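You operate a simulated robot arm through the tools that you are given. There is no shell and no other tool.

You are at the controls of a simulated robot arm. One attempt, no reset.

JOB
Top up the rice canister to about its MAX line from the carton.
Fine: put the lid back on and the carton back where it stood. Set down upright: rice carton.

Only the result counts: the job must be done as asked and must still hold three seconds after the hand-in. Knocking over, shifting, dropping, spilling or breaking anything else fails it. Lids that push on must go on centred and level and be pressed home; caps that screw on are set level and turned clockwise until they are tight.

ROBOT AND FRAMES
A 7-joint arm with a two-finger parallel gripper, fixed in place. Base frame: the origin is on the floor under the middle of its stand, x ahead of it, y to its left, z up; the work surface is at about z = 90. Units: cm, rad, N and s.
With the tool pointing down near the work surface it reaches from about 28 to 74 cm from the base axis. Its first joint turns from -2.007 to 2.007 rad. Payload 3.91 kg.
The tool frame sits at the grasp point between the pads (the TCP): z along the fingers, y along the line on which they close. The tips reach 3 cm beyond it. The gripper opens to 11 cm. The fingers are 2 cm wide and 1 cm thick; the gripper's body (4.8 by 11.2 cm) begins 5.5 cm behind the TCP.
Orientation is that of the tool frame in the base frame, as [roll, pitch, yaw] about the fixed x, y, z axes, in that order (R = Rz(yaw) Ry(pitch) Rx(roll)). With the fingers straight down and closing along the base's y, the tool's x points along the base's -x, its y along +y and its z along -z.

CONTROLS
- The arm moves only by the tool apply_moves. Its argument "moves" is a list of rows, each a list of 7 numbers: the shift along the base's x, y, z in cm, then the turn, a rotation vector about the base's x, y, z in rad, then the gripper command, from -1 (fully open) to 1 (shut), values between in proportion. In form: [[tx, ty, tz, wx, wy, wz, grip], ...]. A call has 1 to 20 rows; each row is the pose to reach, as a shift and turn from the pose commanded when the call began. Rows are played at 5 a second. More than 5 cm and 0.15 rad between two rows, or a gripper value outside its range, and nothing of the call is played. Where a pose cannot be reached the arm comes as near as it can. A force on the tool above 40 N (or 10 N above the force at the start of the call, whichever is more), or a blocked arm, ends the call early, and 0.2 s more pass. Each finger travels about 10.8 cm/s and halts on what it meets, pressing with about 24 N; the grip force reading is that of the motor and also rises with nothing between the fingers. The clock runs only during rows and for 0.2 s after the last one: add rows that repeat a pose to give the fingers time. It gives the time, the measured TCP pose, the force on the tool (base axes), the opening and the grip force at its end, in the units of the frame above (readings bear some noise), with the torque about the TCP (base axes, N m) and any sound that the robot's microphone picked up.
- Cameras (640 x 400 px; columns grow to the right, rows downward): "scene" is fixed at [22.68, 64.97, 173.08]; the picture's right is [-0.76, -0.65, 0.00], its down [-0.44, 0.52, -0.73] and it looks along [0.48, -0.56, -0.68] (base axes); focal length 357 px, centre (320, 200). "wrist" rides on the gripper at [7.2, 1.7, -10.3] in the tool frame; the picture's right is [-0.23, 0.97, 0.00], its down [-0.76, -0.18, -0.62] and it looks along [-0.61, -0.14, 0.78] (tool axes); focal length 222 px, centre (320, 200). There is no depth. A picture from a camera that has moved, and an enlarged one, comes with that camera's place and axes in the base frame and with its lens. The place of the scene camera against the robot may be out by one fixed shift of up to 2.5 cm in any direction.
- camera(camera): a new picture of that camera. The clock stands still meanwhile.
- lift_body(by): slides the trunk up (or, below 0, down) by that many cm; the arm rides with it, the base frame stays. It gives what a move gives, with no picture.
- enlarge(camera, box): a new picture of the part [left, top, right, bottom] of that camera's present view, enlarged. The clock stands still meanwhile.
- hand_in(): hands the job in; it is judged then, once.

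Nothing tells you positions but the pictures and the camera data. Unless the task says otherwise, let go and move clear before handing in.

The tools are called after ">>>" as name(argument=value, ...) on one line, values as JSON. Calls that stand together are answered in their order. apply_moves: Moves the arm, as the interface text tells. Its arguments: {"type":"object","properties":{"moves":{"type":"array","items":{"type":"array","items":{"type":"number"}}}},"required":["moves"]} The other tools are called the same way: lift_body (by) moves the trunk up or down; camera (camera) takes a picture; enlarge (camera, box) takes an enlarged picture of a part of a camera's view; hand_in () hands the job in.

At the start:

```text
time: 0.0
eef_pos: [51.58, -13.8, 132.5]
ee_rot: [-3.141, -0.001, -3.141]
ft_force: [0.1, 1.0, 0.9]
wrist_torque: [0.02, -0.01, 0.01]
finger_gap: 11.0
gripper_force: 0.1
trunk travel left (down, up): [-92.5, 6.5]
```

scene: 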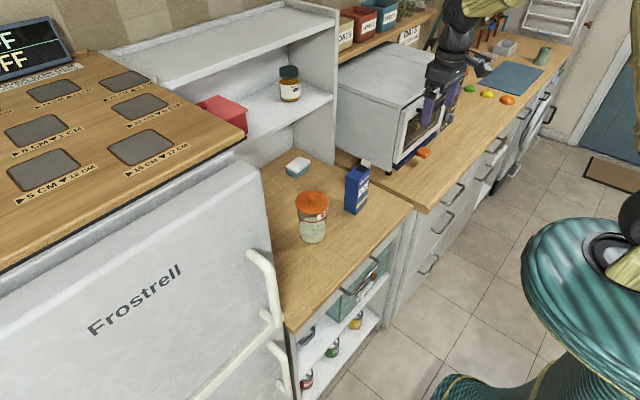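
wrist: 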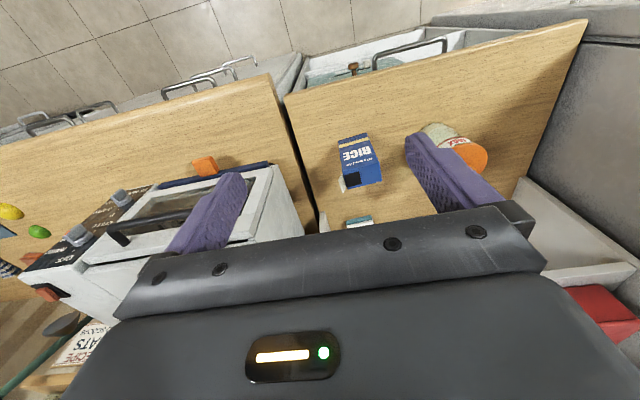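

The canister with an orange lid stands on the counter beside the fridge, and the blue rice carton is next to it, to the right in the scene view. I'll look closer before I move.

>>> enlarge(camera="scene", box=[270, 140, 400, 260])

>>> enlarge(camera="wrist", box=[300, 90, 520, 240])

>>> enlarge(camera="scene", box=[0, 0, 320, 200])

```text
3.33 times, centred on (335, 200) of scene
camera zoom: at [22.68, 64.97, 173.08], right [-0.76, -0.65, 0.0], down [-0.44, 0.52, -0.73], along [0.48, -0.56, -0.68], focal length 1191 px, centre (270, 200)
```

zoom: 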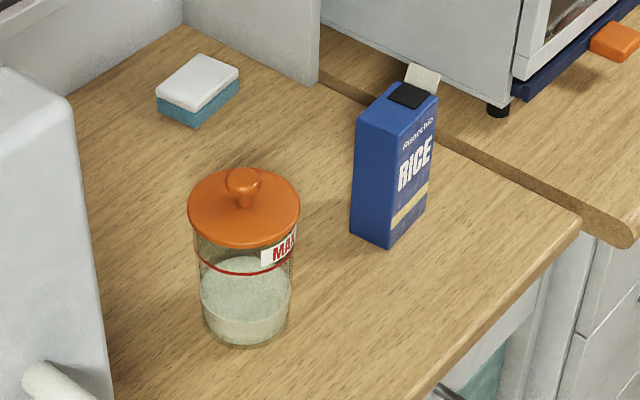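

```text
2.67 times, centred on (410, 165) of wrist
camera zoom: at [44.24, -12.18, 142.9], right [0.23, 0.97, 0.0], down [0.76, -0.18, 0.62], along [0.61, -0.14, -0.78], focal length 592 px, centre (80, 293)
```

zoom: 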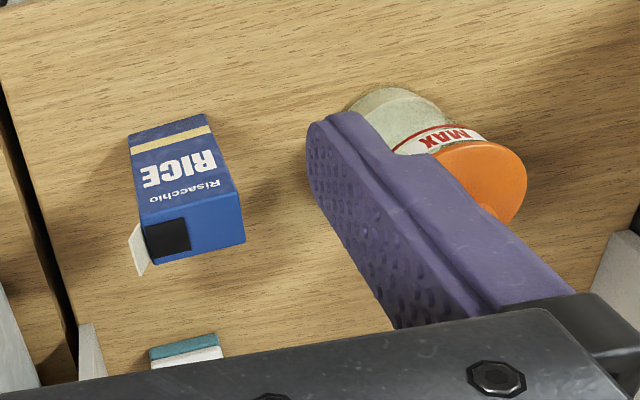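

```text
2.00 times, centred on (160, 100) of scene
camera zoom: at [22.68, 64.97, 173.08], right [-0.76, -0.65, 0.0], down [-0.44, 0.52, -0.73], along [0.48, -0.56, -0.68], focal length 714 px, centre (640, 400)
```

zoom: 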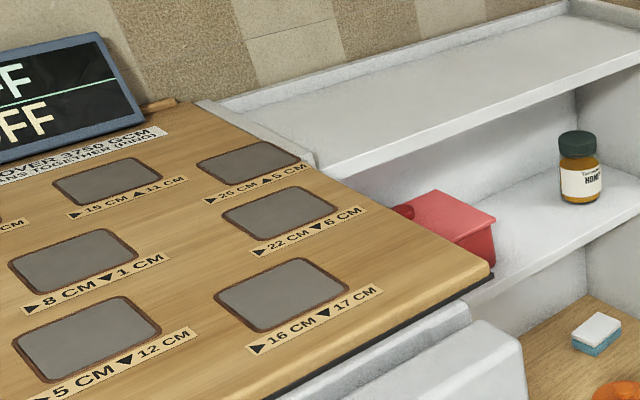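

I place the jar near (71, 11) and the carton near (70, -9), with the counter front edge at x≈56 and the fridge side at y≈37. I'll swing the wrist camera in front of the jar to fix its position better.

>>> apply_moves(moves=[[0, 3, 0, 0, 0, 0, -1], [0, 6, 0, 0, 0, 0, -1], [0, 9, 0, 0, 0, 0, -1], [0, 12, 0, 0, 0, 0, -1], [0, 15, 0, 0, 0, 0, -1], [0, 18, 0, 0, 0, 0, -1], [0, 21, 0, 0, 0, 0, -1], [0, 24, 0, 0, 0, 0, -1], [0, 24, 0, 0, 0, 0, -1]])

>>> camera(camera="wrist")

>>> camera(camera="scene")

```text
time: 2.0
eef_pos: [51.63, 9.9, 132.63]
ee_rot: [3.141, 0.0, 3.141]
ft_force: [0.7, -0.8, 0.6]
wrist_torque: [0.03, -0.01, 0.03]
finger_gap: 11.01
gripper_force: 0.0
trunk travel left (down, up): [-92.5, 6.5]
```

```text
taken
camera wrist: at [44.23, 11.65, 142.96], right [0.23, 0.97, 0.0], down [0.76, -0.18, 0.62], along [0.61, -0.14, -0.78], focal length 222 px, centre (320, 200)
```

wrist: 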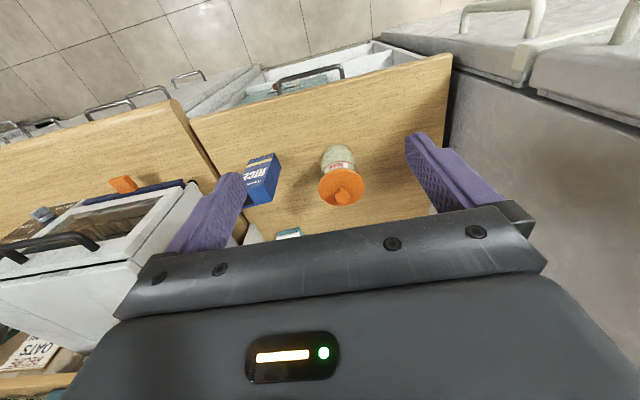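

```text
taken
```

scene: 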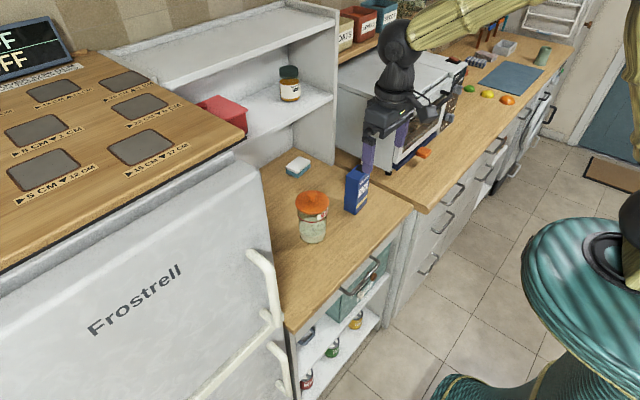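

>>> enlarge(camera="wrist", box=[270, 130, 398, 210])

>>> enlarge(camera="scene", box=[280, 180, 344, 250])

```text
5.00 times, centred on (334, 170) of wrist
camera zoom: at [44.23, 11.65, 142.96], right [0.23, 0.97, 0.0], down [0.76, -0.18, 0.62], along [0.61, -0.14, -0.78], focal length 1111 px, centre (250, 350)
```

zoom: 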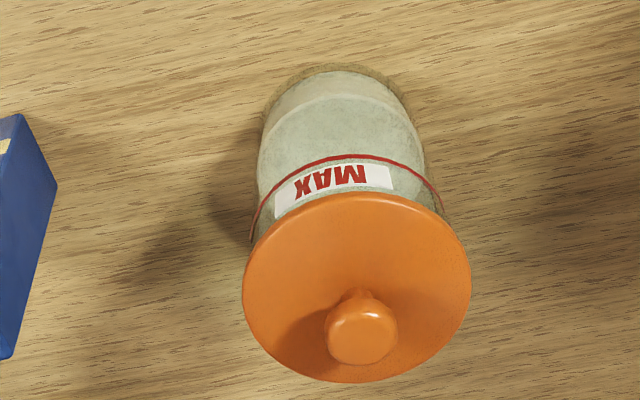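

```text
5.71 times, centred on (312, 215) of scene
camera zoom: at [22.68, 64.97, 173.08], right [-0.76, -0.65, 0.0], down [-0.44, 0.52, -0.73], along [0.48, -0.56, -0.68], focal length 2041 px, centre (366, 114)
```

zoom: 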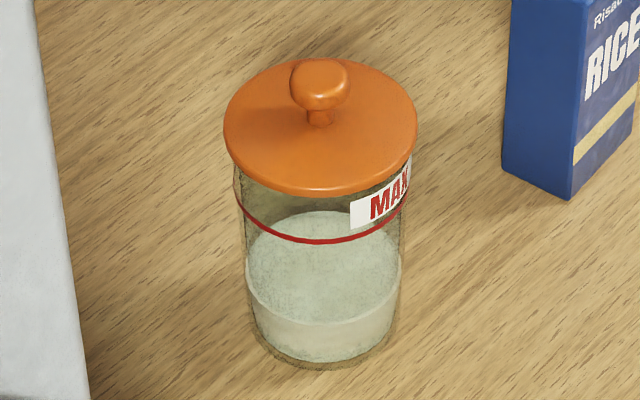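

The jar axis comes out at about (72.4, 9.8), with the lid top near z=104 and a 3 cm knob near z=107. I'll move above the knob to check reach before I descend.

>>> apply_moves(moves=[[2.6, 0, -1.5, 0, 0, 0, -1], [5.2, 0, -3, 0, 0, 0, -1], [7.8, 0, -4.5, 0, 0, 0, -1], [10.4, 0, -6, 0, 0, 0, -1], [13, 0, -7.5, 0, 0, 0, -1], [15.6, 0, -9, 0, 0, 0, -1], [18.2, 0, -10.5, 0, 0, 0, -1], [20.8, 0, -12, 0, 0, 0, -1], [20.8, 0, -12, 0, 0, 0, -1]])

>>> camera(camera="wrist")

>>> camera(camera="scene")

```text
time: 4.0
eef_pos: [72.45, 10.05, 120.76]
ee_rot: [-3.141, 0.002, -3.141]
ft_force: [0.2, 0.4, -0.3]
wrist_torque: [0.02, -0.04, 0.02]
finger_gap: 11.03
gripper_force: 0.1
trunk travel left (down, up): [-92.5, 6.5]
```

```text
taken
camera wrist: at [64.98, 11.73, 131.07], right [0.23, 0.97, 0.0], down [0.76, -0.18, 0.62], along [0.61, -0.14, -0.78], focal length 222 px, centre (320, 200)
```

wrist: 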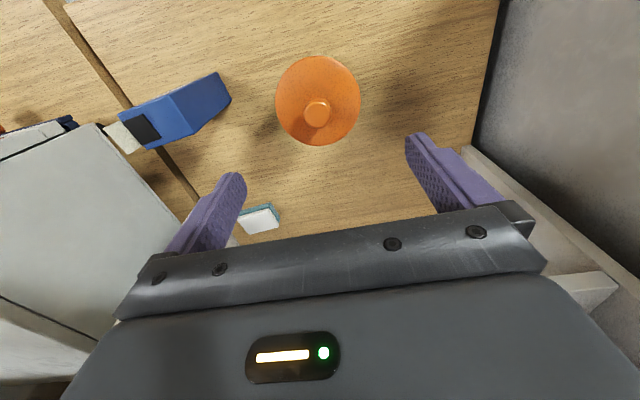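

```text
taken
```

scene: 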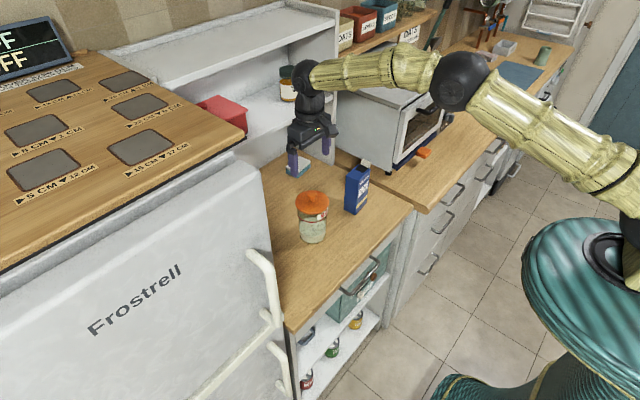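

>>> enlarge(camera="wrist", box=[254, 50, 382, 150])

>>> enlarge(camera="wrist", box=[90, 50, 250, 170])

```text
4.00 times, centred on (318, 100) of wrist
camera zoom: at [64.98, 11.73, 131.07], right [0.23, 0.97, 0.0], down [0.76, -0.18, 0.62], along [0.61, -0.14, -0.78], focal length 888 px, centre (328, 600)
```

zoom: 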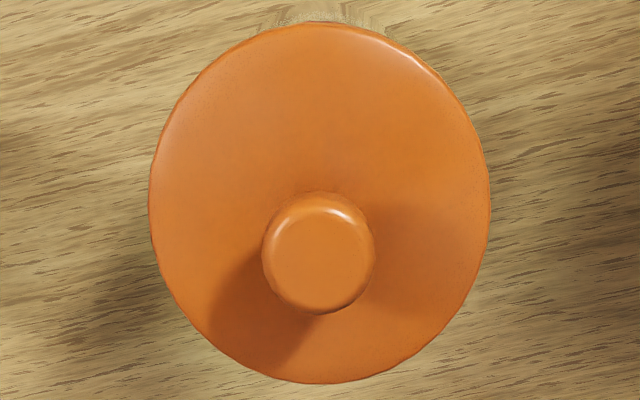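

```text
3.33 times, centred on (170, 110) of wrist
camera zoom: at [64.98, 11.73, 131.07], right [0.23, 0.97, 0.0], down [0.76, -0.18, 0.62], along [0.61, -0.14, -0.78], focal length 740 px, centre (820, 500)
```

zoom: 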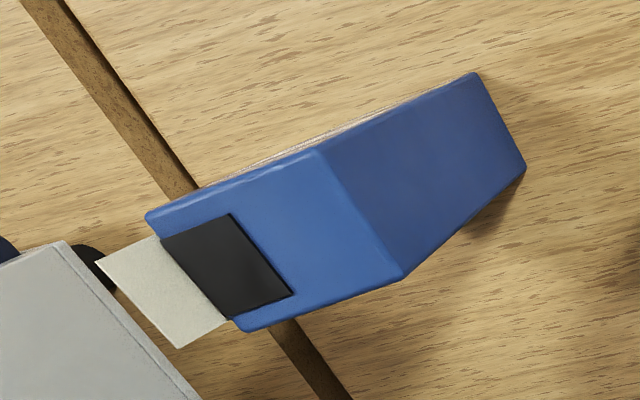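

The lid centre is at about (72.3, 9.9), and the knob is 3 cm wide with its top near z=107.5. I'll descend with the fingers astride the knob and grip it gently.

>>> apply_moves(moves=[[-0.1, -0.15, -2.5, 0, 0, 0, -1], [-0.1, -0.15, -5, 0, 0, 0, -1], [-0.1, -0.15, -7.5, 0, 0, 0, -1], [-0.1, -0.15, -9.5, 0, 0, 0, -0.6], [-0.1, -0.15, -11, 0, 0, 0, -0.3], [-0.1, -0.15, -12, 0, 0, 0, -0.3], [-0.1, -0.15, -12.4, 0, 0, 0, -0.2], [-0.1, -0.15, -12.4, 0, 0, 0, -0.2]])

>>> camera(camera="wrist")

>>> enlarge(camera="scene", box=[270, 150, 360, 250])

```text
time: 5.8
eef_pos: [72.36, 9.84, 108.37]
ee_rot: [-3.142, -0.002, 3.141]
ft_force: [-0.3, -0.1, 0.5]
wrist_torque: [-0.01, -0.04, -0.01]
finger_gap: 6.6
gripper_force: 0.1
trunk travel left (down, up): [-92.5, 6.5]
```

```text
taken
camera wrist: at [64.99, 11.58, 118.53], right [0.23, 0.97, 0.0], down [0.76, -0.18, 0.62], along [0.61, -0.14, -0.78], focal length 222 px, centre (320, 200)
```

wrist: 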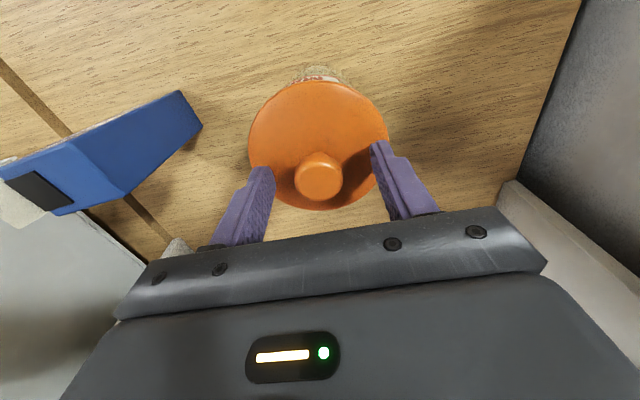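

```text
4.00 times, centred on (315, 200) of scene
camera zoom: at [22.68, 64.97, 173.08], right [-0.76, -0.65, 0.0], down [-0.44, 0.52, -0.73], along [0.48, -0.56, -0.68], focal length 1429 px, centre (340, 200)
```

zoom: 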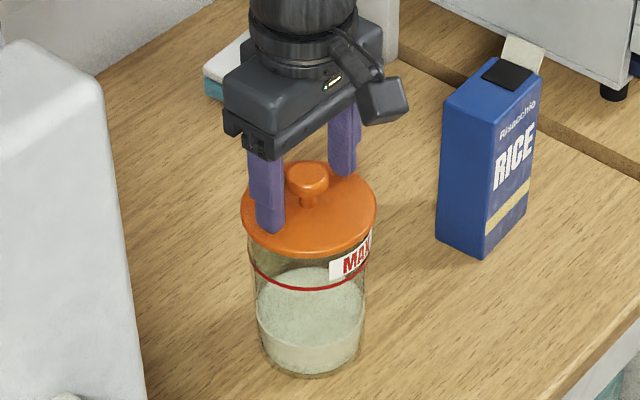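

The fingers straddle the knob, well centred. I'll close on it now.

>>> apply_moves(moves=[[0, 0, 0, 0, 0, 0, 0.2], [0, 0, 0, 0, 0, 0, 0.5], [0, 0, 0, 0, 0, 0, 1], [0, 0, 0, 0, 0, 0, 1], [0, 0, 0, 0, 0, 0, 1]])

>>> camera(camera="wrist")

```text
time: 7.0
eef_pos: [72.4, 9.96, 108.23]
ee_rot: [3.141, -0.001, 3.141]
ft_force: [-0.5, 0.2, 0.0]
wrist_torque: [0.02, -0.04, 0.03]
finger_gap: 2.84
gripper_force: 24.0
trunk travel left (down, up): [-92.5, 6.5]
heard: snap
```

```text
taken
camera wrist: at [65.0, 11.58, 118.55], right [0.23, 0.97, 0.0], down [0.76, -0.18, 0.62], along [0.61, -0.14, -0.78], focal length 222 px, centre (320, 200)
```

wrist: 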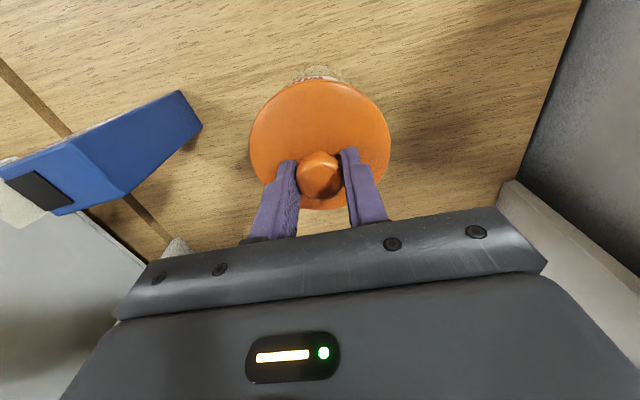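

I heard a snap as the grip closed, so I'll check whether anything changed before I lift.

>>> enlarge(camera="wrist", box=[240, 60, 400, 220])

>>> enlarge(camera="scene", box=[285, 160, 345, 250])

```text
2.50 times, centred on (320, 140) of wrist
camera zoom: at [65.0, 11.58, 118.55], right [0.23, 0.97, 0.0], down [0.76, -0.18, 0.62], along [0.61, -0.14, -0.78], focal length 555 px, centre (320, 350)
```

zoom: 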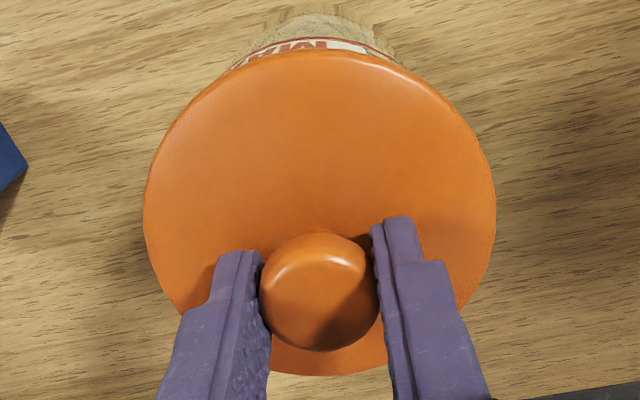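

```text
4.44 times, centred on (315, 205) of scene
camera zoom: at [22.68, 64.97, 173.08], right [-0.76, -0.65, 0.0], down [-0.44, 0.52, -0.73], along [0.48, -0.56, -0.68], focal length 1588 px, centre (342, 178)
```

zoom: 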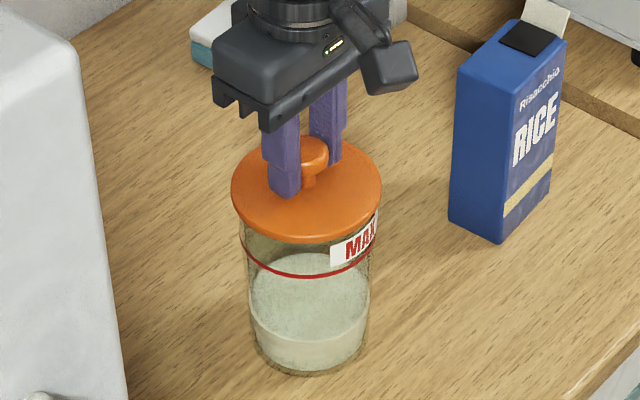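

The knob still looks attached and the lid hasn't moved. I'll lift slowly by 1.5 cm and look again.

>>> apply_moves(moves=[[0, 0, 0.3, 0, 0, 0, 1], [0, 0, 0.6, 0, 0, 0, 1], [0, 0, 1.0, 0, 0, 0, 1], [0, 0, 1.5, 0, 0, 0, 1], [0, 0, 1.5, 0, 0, 0, 1]])

>>> enlarge(camera="wrist", box=[240, 60, 400, 220])

>>> enlarge(camera="scene", box=[285, 160, 345, 250])

```text
time: 8.2
eef_pos: [72.22, 10.03, 109.64]
ee_rot: [3.14, -0.001, 3.141]
ft_force: [0.7, -0.4, -0.3]
wrist_torque: [-0.03, 0.0, -0.01]
finger_gap: 2.84
gripper_force: 24.7
trunk travel left (down, up): [-92.5, 6.5]
```

```text
2.50 times, centred on (320, 140) of wrist
camera zoom: at [64.91, 11.68, 119.99], right [0.23, 0.97, 0.0], down [0.76, -0.18, 0.62], along [0.61, -0.14, -0.78], focal length 555 px, centre (320, 350)
```

zoom: 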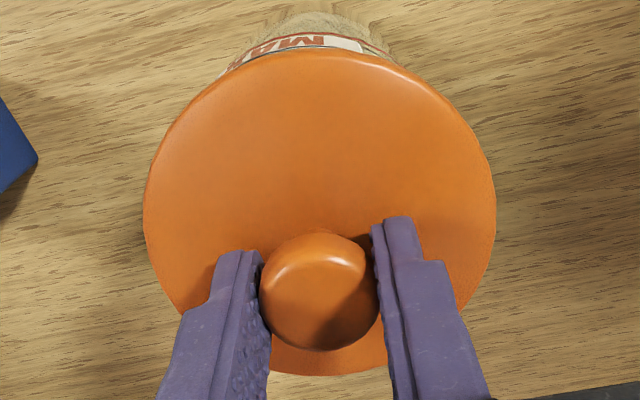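

```text
4.44 times, centred on (315, 205) of scene
camera zoom: at [22.68, 64.97, 173.08], right [-0.76, -0.65, 0.0], down [-0.44, 0.52, -0.73], along [0.48, -0.56, -0.68], focal length 1588 px, centre (342, 178)
```

zoom: 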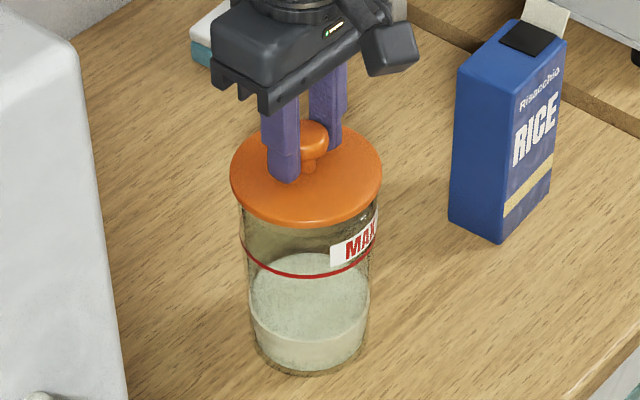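

The lid is free and the jar hasn't moved. I'll raise the lid and carry it to an empty spot near (62, 25), then stop above the counter to look.

>>> apply_moves(moves=[[0, 0, 2, 0, 0, 0, 1], [0, 0, 4.5, 0, 0, 0, 1], [0, 0, 7, 0, 0, 0, 1], [-2, 3, 7, 0, 0, 0, 1], [-4, 6, 7, 0, 0, 0, 1], [-6, 9, 7, 0, 0, 0, 1], [-8, 12, 6, 0, 0, 0, 1], [-10, 15, 4, 0, 0, 0, 1], [-10, 15, 1, 0, 0, 0, 1], [-10, 15, -3, 0, 0, 0, 1], [-10, 15, -6, 0, 0, 0, 1], [-10, 15, -9, 0, 0, 0, 1], [-10, 15, -9, 0, 0, 0, 1]])

>>> camera(camera="wrist")

>>> camera(camera="scene")

```text
time: 11.0
eef_pos: [62.37, 25.04, 100.69]
ee_rot: [-3.14, -0.001, 3.14]
ft_force: [-0.2, -0.4, -0.2]
wrist_torque: [0.03, 0.01, 0.0]
finger_gap: 2.86
gripper_force: 23.8
trunk travel left (down, up): [-92.5, 6.5]
```

```text
taken
camera wrist: at [55.06, 26.71, 110.93], right [0.23, 0.97, 0.0], down [0.76, -0.18, 0.62], along [0.61, -0.14, -0.78], focal length 222 px, centre (320, 200)
```

wrist: 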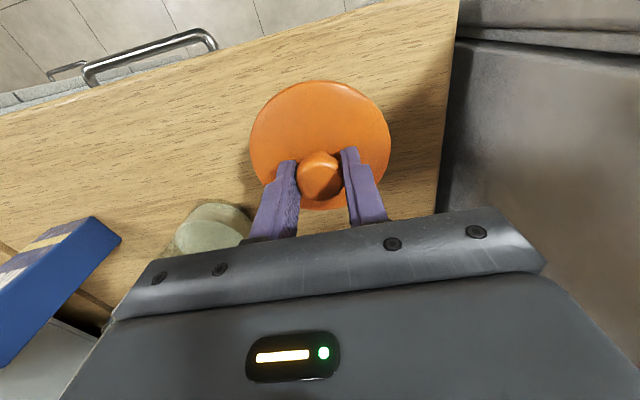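

```text
taken
```

scene: 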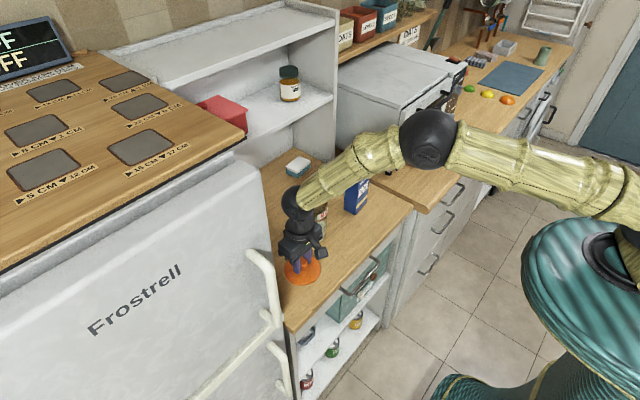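

The spot is clear. I'll lower in small steps and watch the force.

>>> apply_moves(moves=[[0, 0, -1, 0, 0, 0, 1], [0, 0, -2, 0, 0, 0, 1], [0, 0, -3, 0, 0, 0, 1], [0, 0, -3.6, 0, 0, 0, 1], [0, 0, -3.6, 0, 0, 0, 1]])

>>> enlarge(camera="scene", box=[260, 200, 350, 300])

```text
time: 12.2
eef_pos: [62.41, 24.88, 97.03]
ee_rot: [-3.141, 0.001, -3.14]
ft_force: [-0.9, 0.2, 0.3]
wrist_torque: [0.01, 0.01, 0.02]
finger_gap: 2.83
gripper_force: 24.4
trunk travel left (down, up): [-92.5, 6.5]
```

```text
4.00 times, centred on (305, 250) of scene
camera zoom: at [22.68, 64.97, 173.08], right [-0.76, -0.65, 0.0], down [-0.44, 0.52, -0.73], along [0.48, -0.56, -0.68], focal length 1429 px, centre (380, 0)
```

zoom: 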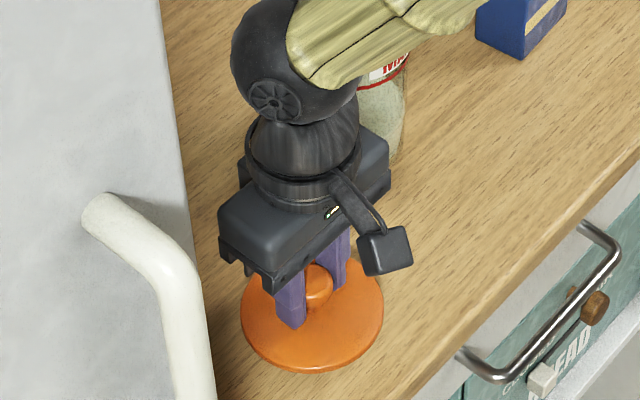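

>>> apply_moves(moves=[[0, 0, -0.3, 0, 0, 0, 1], [0, 0, -0.6, 0, 0, 0, 1], [0, 0, -0.8, 0, 0, 0, 1], [0, 0, -0.8, 0, 0, 0, 1]])

>>> enlarge(camera="scene", box=[260, 200, 350, 300])

```text
time: 13.2
eef_pos: [62.39, 25.03, 96.45]
ee_rot: [3.141, 0.003, -3.142]
ft_force: [0.1, -0.2, -0.2]
wrist_torque: [0.03, -0.01, 0.04]
finger_gap: 2.86
gripper_force: 23.9
trunk travel left (down, up): [-92.5, 6.5]
```

```text
4.00 times, centred on (305, 250) of scene
camera zoom: at [22.68, 64.97, 173.08], right [-0.76, -0.65, 0.0], down [-0.44, 0.52, -0.73], along [0.48, -0.56, -0.68], focal length 1429 px, centre (380, 0)
```

zoom: 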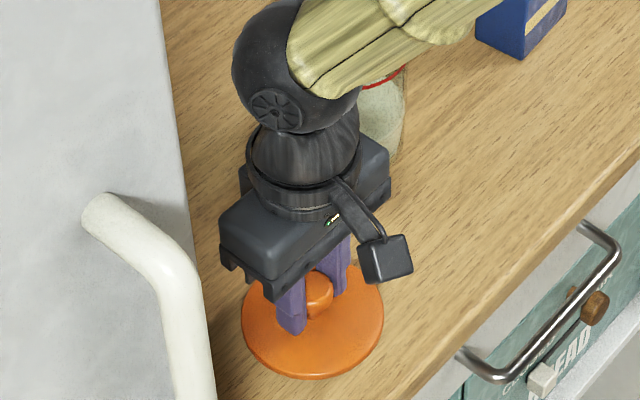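

>>> apply_moves(moves=[[0, 0, -0.2, 0, 0, 0, 1], [0, 0, -0.4, 0, 0, 0, 1], [0, 0, -0.4, 0, 0, 0, 1]])

```text
time: 14.0
eef_pos: [62.25, 24.99, 96.04]
ee_rot: [3.141, 0.001, 3.141]
ft_force: [0.7, -0.1, -0.7]
wrist_torque: [0.03, -0.02, 0.03]
finger_gap: 2.85
gripper_force: 23.8
trunk travel left (down, up): [-92.5, 6.5]
```

>>> apply_moves(moves=[[0, 0, -0.2, 0, 0, 0, 1], [0, 0, -0.4, 0, 0, 0, 1], [0, 0, -0.4, 0, 0, 0, 1]])

>>> enlarge(camera="scene", box=[260, 220, 332, 300])

>>> camera(camera="wrist")

```text
time: 14.8
eef_pos: [62.33, 25.05, 95.57]
ee_rot: [-3.141, 0.0, -3.14]
ft_force: [-0.7, 0.0, -0.5]
wrist_torque: [0.01, -0.04, -0.03]
finger_gap: 2.87
gripper_force: 24.0
trunk travel left (down, up): [-92.5, 6.5]
```

```text
5.00 times, centred on (296, 260) of scene
camera zoom: at [22.68, 64.97, 173.08], right [-0.76, -0.65, 0.0], down [-0.44, 0.52, -0.73], along [0.48, -0.56, -0.68], focal length 1786 px, centre (440, -100)
```

zoom: 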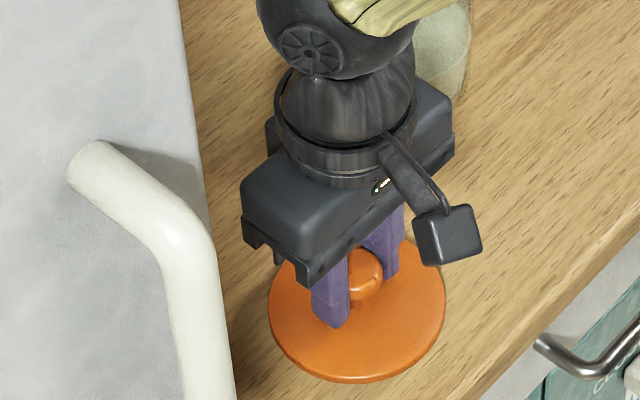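

```text
taken
camera wrist: at [54.95, 26.68, 105.84], right [0.23, 0.97, 0.0], down [0.76, -0.18, 0.62], along [0.61, -0.14, -0.78], focal length 222 px, centre (320, 200)
```

wrist: 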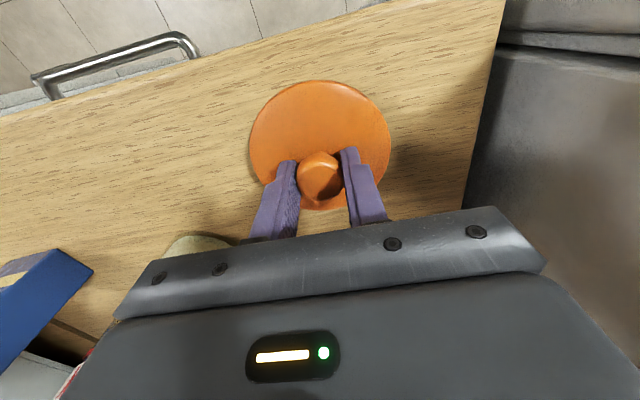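

>>> apply_moves(moves=[[0, 0, -0.15, 0, 0, 0, 1], [0, 0, -0.3, 0, 0, 0, 1], [0, 0, -0.3, 0, 0, 0, 1]])

```text
time: 15.6
eef_pos: [62.34, 25.03, 95.17]
ee_rot: [3.141, 0.001, -3.141]
ft_force: [0.3, -0.4, -0.2]
wrist_torque: [-0.05, -0.01, 0.02]
finger_gap: 2.85
gripper_force: 24.1
trunk travel left (down, up): [-92.5, 6.5]
```

>>> apply_moves(moves=[[0, 0, -0.15, 0, 0, 0, 1], [0, 0, -0.3, 0, 0, 0, 1], [0, 0, -0.3, 0, 0, 0, 1]])

>>> enlarge(camera="scene", box=[260, 220, 332, 300])

```text
time: 16.4
eef_pos: [62.25, 24.97, 94.87]
ee_rot: [3.142, -0.001, -3.14]
ft_force: [0.4, -0.6, -0.1]
wrist_torque: [0.02, -0.01, 0.0]
finger_gap: 2.84
gripper_force: 23.8
trunk travel left (down, up): [-92.5, 6.5]
```

```text
5.00 times, centred on (296, 260) of scene
camera zoom: at [22.68, 64.97, 173.08], right [-0.76, -0.65, 0.0], down [-0.44, 0.52, -0.73], along [0.48, -0.56, -0.68], focal length 1786 px, centre (440, -100)
```

zoom: 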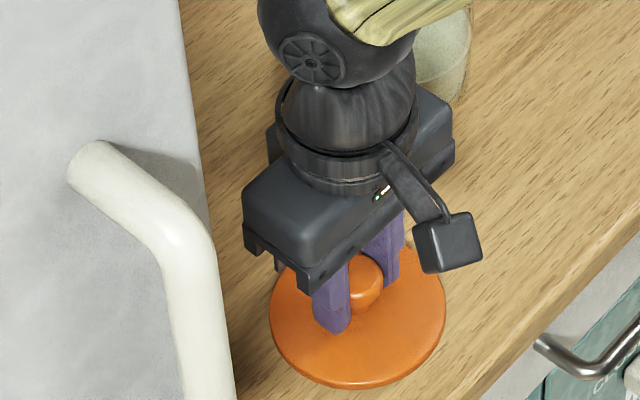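

>>> apply_moves(moves=[[0, 0, -0.1, 0, 0, 0, 1], [0, 0, -0.2, 0, 0, 0, 1], [0, 0, -0.2, 0, 0, 0, 1]])

```text
time: 17.2
eef_pos: [62.32, 25.13, 94.74]
ee_rot: [3.141, 0.0, -3.142]
ft_force: [0.1, -0.1, -0.3]
wrist_torque: [0.02, -0.01, 0.03]
finger_gap: 2.85
gripper_force: 24.0
trunk travel left (down, up): [-92.5, 6.5]
```

>>> apply_moves(moves=[[0, 0, -0.1, 0, 0, 0, 1], [0, 0, -0.2, 0, 0, 0, 1], [0, 0, -0.3, 0, 0, 0, 1], [0, 0, -0.3, 0, 0, 0, 1]])

>>> enlarge(camera="scene", box=[270, 240, 334, 300])

```text
time: 18.2
eef_pos: [62.33, 24.9, 94.61]
ee_rot: [3.14, 0.003, 3.141]
ft_force: [1.3, -0.5, 11.9]
wrist_torque: [-0.05, 0.08, -0.02]
finger_gap: 2.85
gripper_force: 24.4
trunk travel left (down, up): [-92.5, 6.5]
```

```text
6.67 times, centred on (302, 270) of scene
camera zoom: at [22.68, 64.97, 173.08], right [-0.76, -0.65, 0.0], down [-0.44, 0.52, -0.73], along [0.48, -0.56, -0.68], focal length 2382 px, centre (440, -267)
```

zoom: 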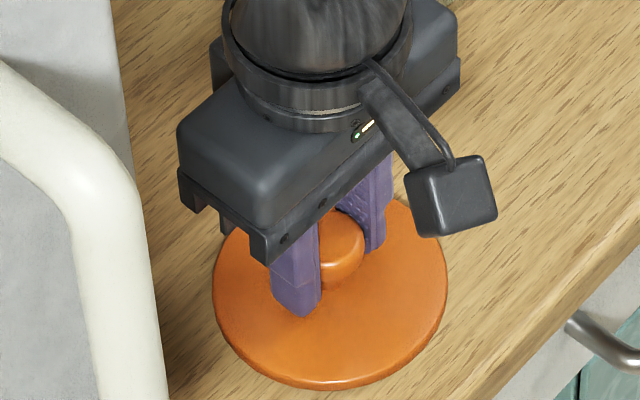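

The lid touched the counter at TCP z≈94.6. I'll ease the pressure, open the fingers, then rise clear.

>>> apply_moves(moves=[[0, 0, 0.2, 0, 0, 0, 1], [0, 0, 0.2, 0, 0, 0, 0.3], [0, 0, 0.2, 0, 0, 0, 0], [0, 0, 0.2, 0, 0, 0, -0.2], [0, 0, 0.2, 0, 0, 0, -0.2]])

>>> camera(camera="wrist")

```text
time: 19.4
eef_pos: [62.31, 24.98, 94.55]
ee_rot: [-3.14, 0.001, 3.141]
ft_force: [-0.5, 0.1, 0.5]
wrist_torque: [0.01, 0.02, 0.0]
finger_gap: 6.6
gripper_force: 0.1
trunk travel left (down, up): [-92.5, 6.5]
```

```text
taken
camera wrist: at [54.91, 26.68, 104.93], right [0.23, 0.97, 0.0], down [0.76, -0.18, 0.62], along [0.61, -0.14, -0.78], focal length 222 px, centre (320, 200)
```

wrist: 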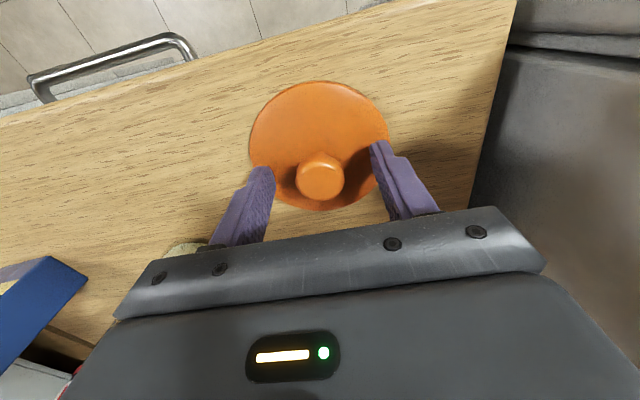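

The lid is resting level at (62.3, 25.0). I'll rise clear, move in front of the carton, then pitch the hand forward so I can grip the carton across its 7.2 cm width from the front (centre about (69.8, -9.2), top z≈104.8, spout flap on its -y edge).

>>> apply_moves(moves=[[0, 0, 1, 0, 0, 0, -0.2], [0, 0, 3, 0, 0, 0, -0.2], [0, 0, 6, 0, 0, 0, -0.5], [0, 0, 10, 0, 0, 0, -1], [0, 0, 14, 0, 0, 0, -1], [0, 0, 18, 0, 0, 0, -1], [-2, -3, 22, 0, 0, 0, -1], [-4, -7, 25, 0, 0, 0, -1], [-6, -11, 26, 0, 0, 0, -1], [-8, -15, 27, 0, 0, 0, -1], [-10, -19, 28, 0, 0, 0, -1], [-12, -23, 29, 0, 0, 0, -1], [-14, -27, 29, 0, 0, 0, -1], [-16, -31, 29, 0, 0, 0, -1], [-16, -34, 29, 0, 0, 0, -1], [-16, -34, 29, 0, 0, 0, -1]])

>>> camera(camera="scene")

>>> camera(camera="wrist")

```text
refused: row 7 steps farther than a row can; nothing moved
```

```text
taken
```

scene: 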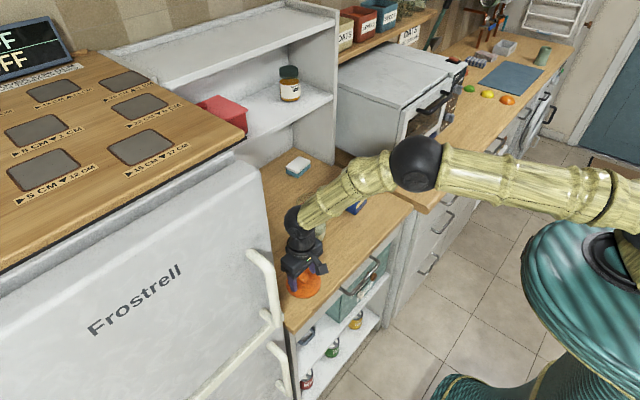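

```text
taken
camera wrist: at [54.91, 26.68, 104.93], right [0.23, 0.97, 0.0], down [0.76, -0.18, 0.62], along [0.61, -0.14, -0.78], focal length 222 px, centre (320, 200)
```

wrist: 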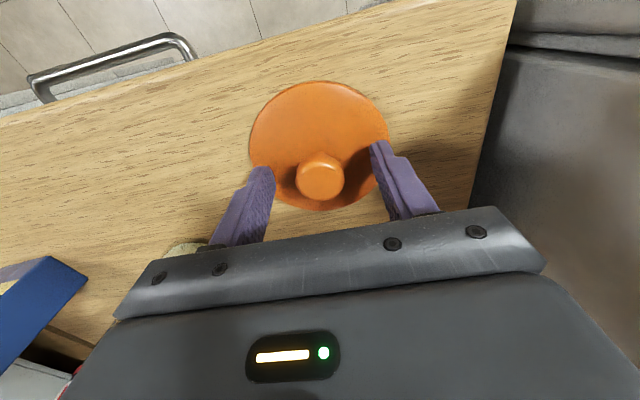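

One row's step was too long and the whole call was refused, so nothing moved. I'll send the same path with shorter steps.

>>> apply_moves(moves=[[0, 0, 1, 0, 0, 0, -0.2], [0, 0, 3, 0, 0, 0, -0.2], [0, 0, 6, 0, 0, 0, -0.5], [0, 0, 10, 0, 0, 0, -1], [0, 0, 14, 0, 0, 0, -1], [0, 0, 18, 0, 0, 0, -1], [-1, -2, 22, 0, 0, 0, -1], [-2.5, -5, 25, 0, 0, 0, -1], [-4, -9, 26, 0, 0, 0, -1], [-6, -13, 27, 0, 0, 0, -1], [-8, -17, 28, 0, 0, 0, -1], [-10, -21, 29, 0, 0, 0, -1], [-12, -25, 29, 0, 0, 0, -1], [-14, -29, 29, 0, 0, 0, -1], [-16, -33, 29, 0, 0, 0, -1], [-16, -34, 29, 0, 0, 0, -1], [-16, -34, 29, 0, 0, 0, -1]])

>>> camera(camera="scene")

>>> camera(camera="wrist")

```text
time: 23.0
eef_pos: [46.12, -9.1, 123.62]
ee_rot: [-3.141, -0.001, -3.141]
ft_force: [0.1, -0.3, -0.5]
wrist_torque: [-0.01, -0.01, 0.01]
finger_gap: 10.98
gripper_force: 0.0
trunk travel left (down, up): [-92.5, 6.5]
```

```text
taken
```

scene: 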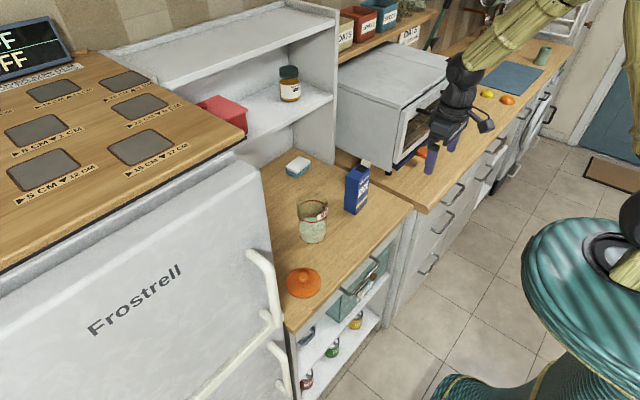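

```text
taken
camera wrist: at [38.79, -7.35, 133.92], right [0.23, 0.97, 0.0], down [0.76, -0.18, 0.62], along [0.61, -0.14, -0.78], focal length 222 px, centre (320, 200)
```

wrist: 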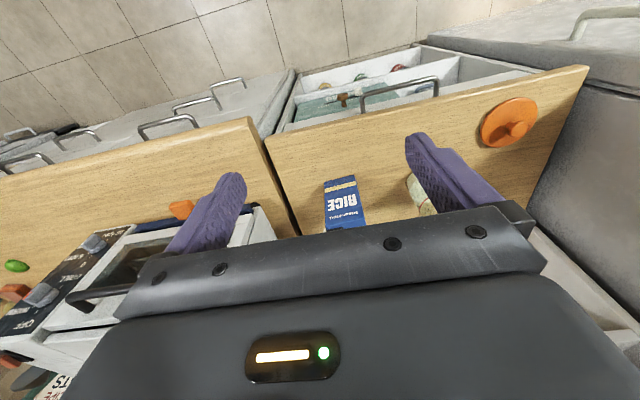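

>>> enlarge(camera="scene", box=[275, 150, 395, 300])

>>> enlarge(camera="scene", box=[285, 185, 345, 250])

>>> enlarge(camera="scene", box=[335, 155, 395, 220])

```text
2.67 times, centred on (335, 225) of scene
camera zoom: at [22.68, 64.97, 173.08], right [-0.76, -0.65, 0.0], down [-0.44, 0.52, -0.73], along [0.48, -0.56, -0.68], focal length 953 px, centre (280, 133)
```

zoom: 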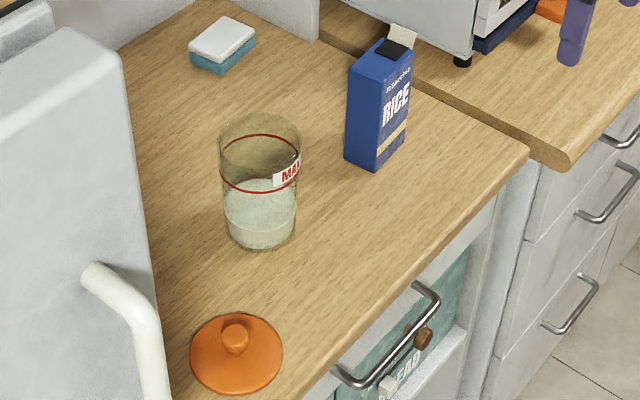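

```text
6.15 times, centred on (315, 218) of scene
camera zoom: at [22.68, 64.97, 173.08], right [-0.76, -0.65, 0.0], down [-0.44, 0.52, -0.73], along [0.48, -0.56, -0.68], focal length 2198 px, centre (351, 92)
```

zoom: 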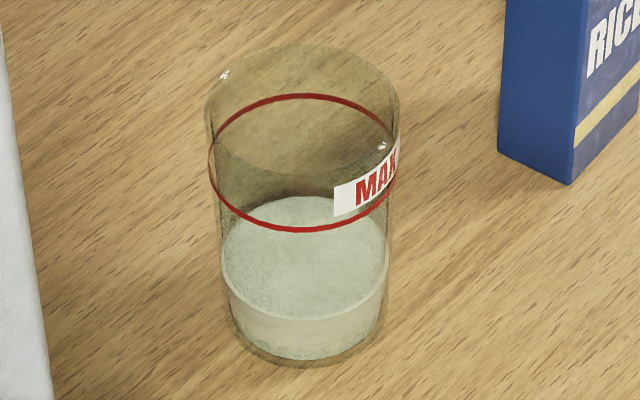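

```text
6.15 times, centred on (365, 188) of scene
camera zoom: at [22.68, 64.97, 173.08], right [-0.76, -0.65, 0.0], down [-0.44, 0.52, -0.73], along [0.48, -0.56, -0.68], focal length 2198 px, centre (43, 277)
```

zoom: 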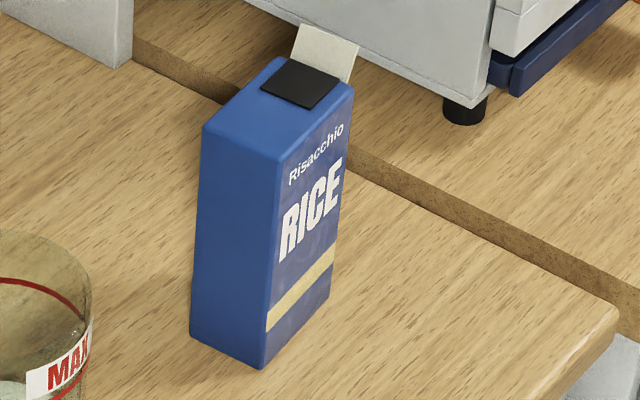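

The jar is open and clearly visible: rice level about z=94, MAX ring about z=100.3, rim about z=104. Now I'll pitch the hand about 65° forward.

>>> apply_moves(moves=[[0, 0, 0, 0, -0.14, 0, -1], [0, 0, 0, 0, -0.28, 0, -1], [0, 0, 0, 0, -0.42, 0, -1], [0, 0, 0, 0, -0.56, 0, -1], [0, 0, 0, 0, -0.7, 0, -1], [0, 0, 0, 0, -0.84, 0, -1], [0, 0, 0, 0, -0.98, 0, -1], [0, 0, 0, 0, -1.12, 0, -1], [0, 0, 0, 0, -1.134, 0, -1], [0, 0, 0, 0, -1.134, 0, -1]])

>>> camera(camera="scene")

>>> camera(camera="wrist")

```text
time: 25.2
eef_pos: [50.61, -10.95, 123.35]
ee_rot: [3.141, 1.136, 3.141]
ft_force: [-0.3, -0.4, -0.5]
wrist_torque: [-0.01, -0.02, 0.0]
finger_gap: 11.01
gripper_force: 0.1
out of reach, approached as far as the arm can: row 6, 7, 8, 9, 10
trunk travel left (down, up): [-92.5, 6.5]
```

```text
taken
```

scene: 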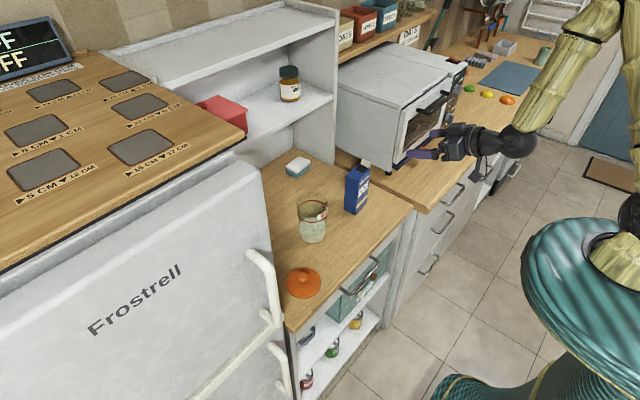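

```text
taken
camera wrist: at [38.01, -9.34, 121.11], right [0.1, 0.97, 0.21], down [-0.24, -0.18, 0.95], along [0.97, -0.14, 0.22], focal length 222 px, centre (320, 200)
```

wrist: 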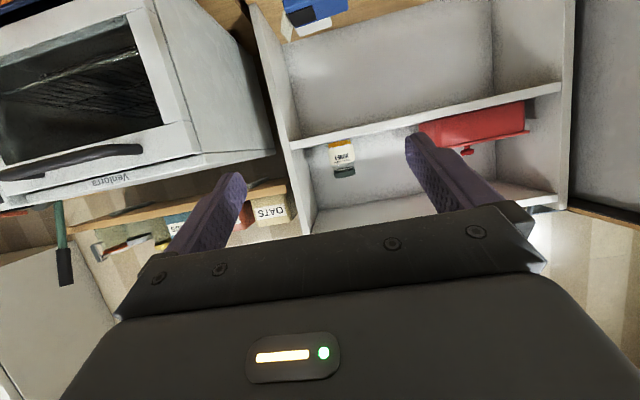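

The tilt is right, but the arm couldn't hold that close in and slid forward a little. I'll move to a standoff in front of the carton, about (57, -9.2, 104), with a small yaw to match the carton.

>>> apply_moves(moves=[[4, 0, 0, 0, 0, 0.045, -1], [8, 0, -1, 0, 0, 0.045, -1], [11, 0, -4, 0, 0, 0.045, -1], [11, 0, -7, 0, 0, 0.045, -1], [11, 0, -10, 0, 0, 0.045, -1], [11, 0, -13, 0, 0, 0.045, -1], [11, 0, -13, 0, 0, 0.045, -1]])

>>> camera(camera="scene")

>>> camera(camera="wrist")

```text
time: 26.8
eef_pos: [61.41, -11.0, 110.38]
ee_rot: [-3.14, 1.133, -3.096]
ft_force: [-0.6, -0.3, -0.3]
wrist_torque: [-0.03, 0.0, -0.02]
finger_gap: 10.97
gripper_force: 0.0
trunk travel left (down, up): [-92.5, 6.5]
```

```text
taken
```

scene: 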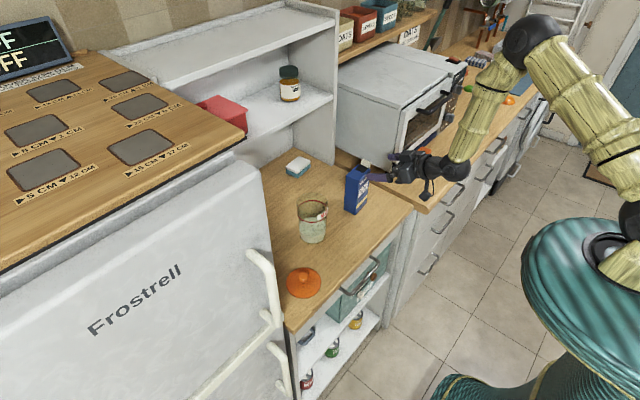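

```text
taken
camera wrist: at [48.78, -9.89, 108.14], right [0.05, 0.98, 0.21], down [-0.23, -0.19, 0.95], along [0.97, -0.1, 0.22], focal length 222 px, centre (320, 200)
```

wrist: 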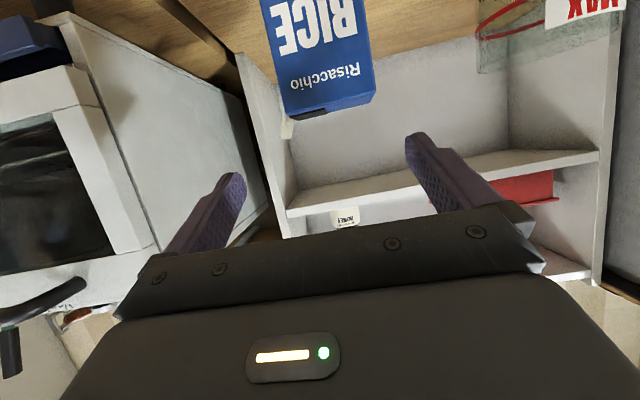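

>>> apply_moves(moves=[[-1.5, 0.4, -2.3, 0, 0, 0, -1], [-3, 0.8, -4.6, 0, 0, 0, -1], [-4.3, 1.2, -7, 0, 0, 0, -1], [-4.3, 1.2, -7, 0, 0, 0, -1]])

>>> camera(camera="wrist")

>>> enlarge(camera="scene", box=[320, 130, 480, 230])

```text
time: 27.8
eef_pos: [57.03, -9.64, 103.02]
ee_rot: [3.141, 1.134, -3.097]
ft_force: [0.6, 0.9, -1.2]
wrist_torque: [-0.01, 0.0, 0.01]
finger_gap: 11.0
gripper_force: 0.1
trunk travel left (down, up): [-92.5, 6.5]
```

```text
taken
camera wrist: at [44.53, -8.58, 100.86], right [0.05, 0.98, 0.21], down [-0.23, -0.19, 0.95], along [0.97, -0.1, 0.22], focal length 222 px, centre (320, 200)
```

wrist: 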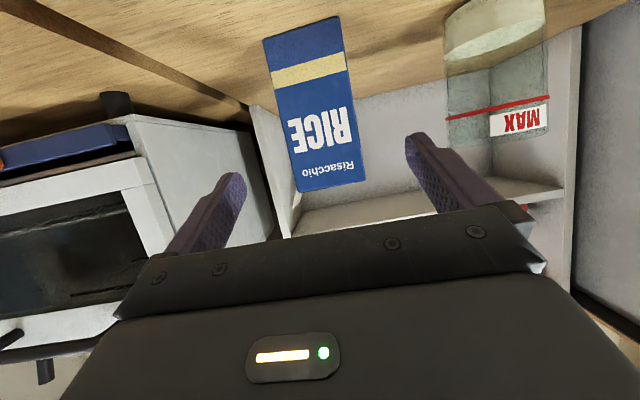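

```text
4.00 times, centred on (400, 180) of scene
camera zoom: at [22.68, 64.97, 173.08], right [-0.76, -0.65, 0.0], down [-0.44, 0.52, -0.73], along [0.48, -0.56, -0.68], focal length 1429 px, centre (0, 280)
```

zoom: 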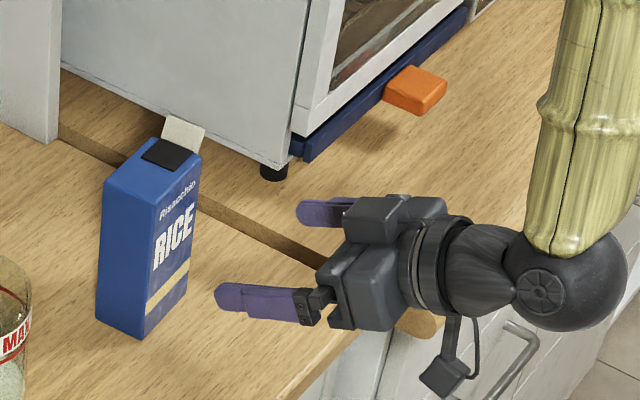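

My carton estimate holds: front face at x≈67.6, y from -12.8 to -5.7. I'll slide straight in along the hand axis.

>>> apply_moves(moves=[[2, 0.08, -0.9, 0, 0, 0, -1], [4, 0.15, -1.8, 0, 0, 0, -1], [6, 0.22, -2.7, 0, 0, 0, -1], [8, 0.3, -3.6, 0, 0, 0, -1], [10, 0.38, -4.6, 0, 0, 0, -1], [11.5, 0.42, -5.3, 0, 0, 0, -1], [12.7, 0.45, -5.8, 0, 0, 0, -1], [12.7, 0.45, -5.8, 0, 0, 0, -1]])

>>> camera(camera="wrist")

>>> enlarge(camera="scene", box=[300, 130, 460, 230])

```text
time: 29.6
eef_pos: [69.76, -9.3, 97.45]
ee_rot: [3.14, 1.135, -3.097]
ft_force: [-0.2, 0.1, -0.4]
wrist_torque: [0.01, -0.01, -0.02]
finger_gap: 11.01
gripper_force: 0.1
trunk travel left (down, up): [-92.5, 6.5]
```

```text
taken
camera wrist: at [57.19, -8.17, 95.2], right [0.05, 0.98, 0.21], down [-0.23, -0.19, 0.95], along [0.97, -0.1, 0.22], focal length 222 px, centre (320, 200)
```

wrist: 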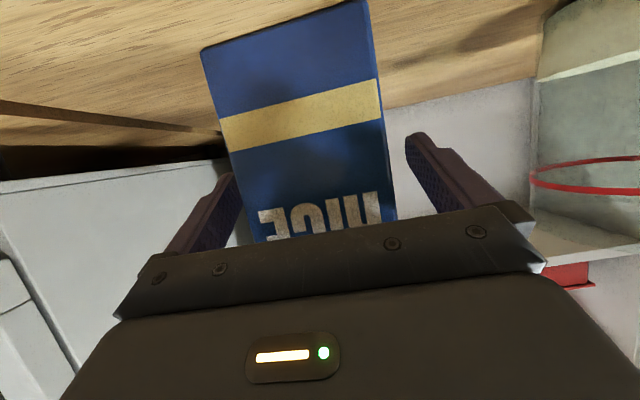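

```text
4.00 times, centred on (380, 180) of scene
camera zoom: at [22.68, 64.97, 173.08], right [-0.76, -0.65, 0.0], down [-0.44, 0.52, -0.73], along [0.48, -0.56, -0.68], focal length 1429 px, centre (80, 280)
```

zoom: 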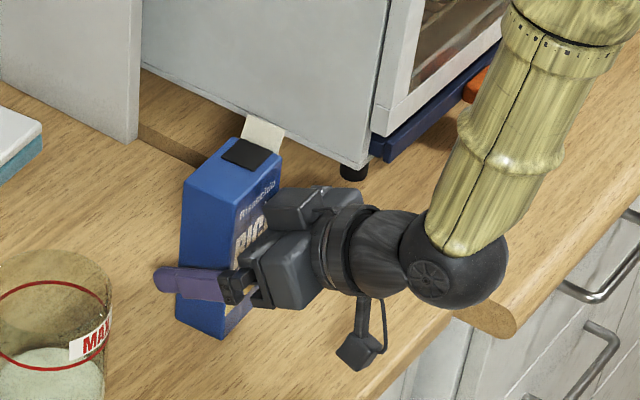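

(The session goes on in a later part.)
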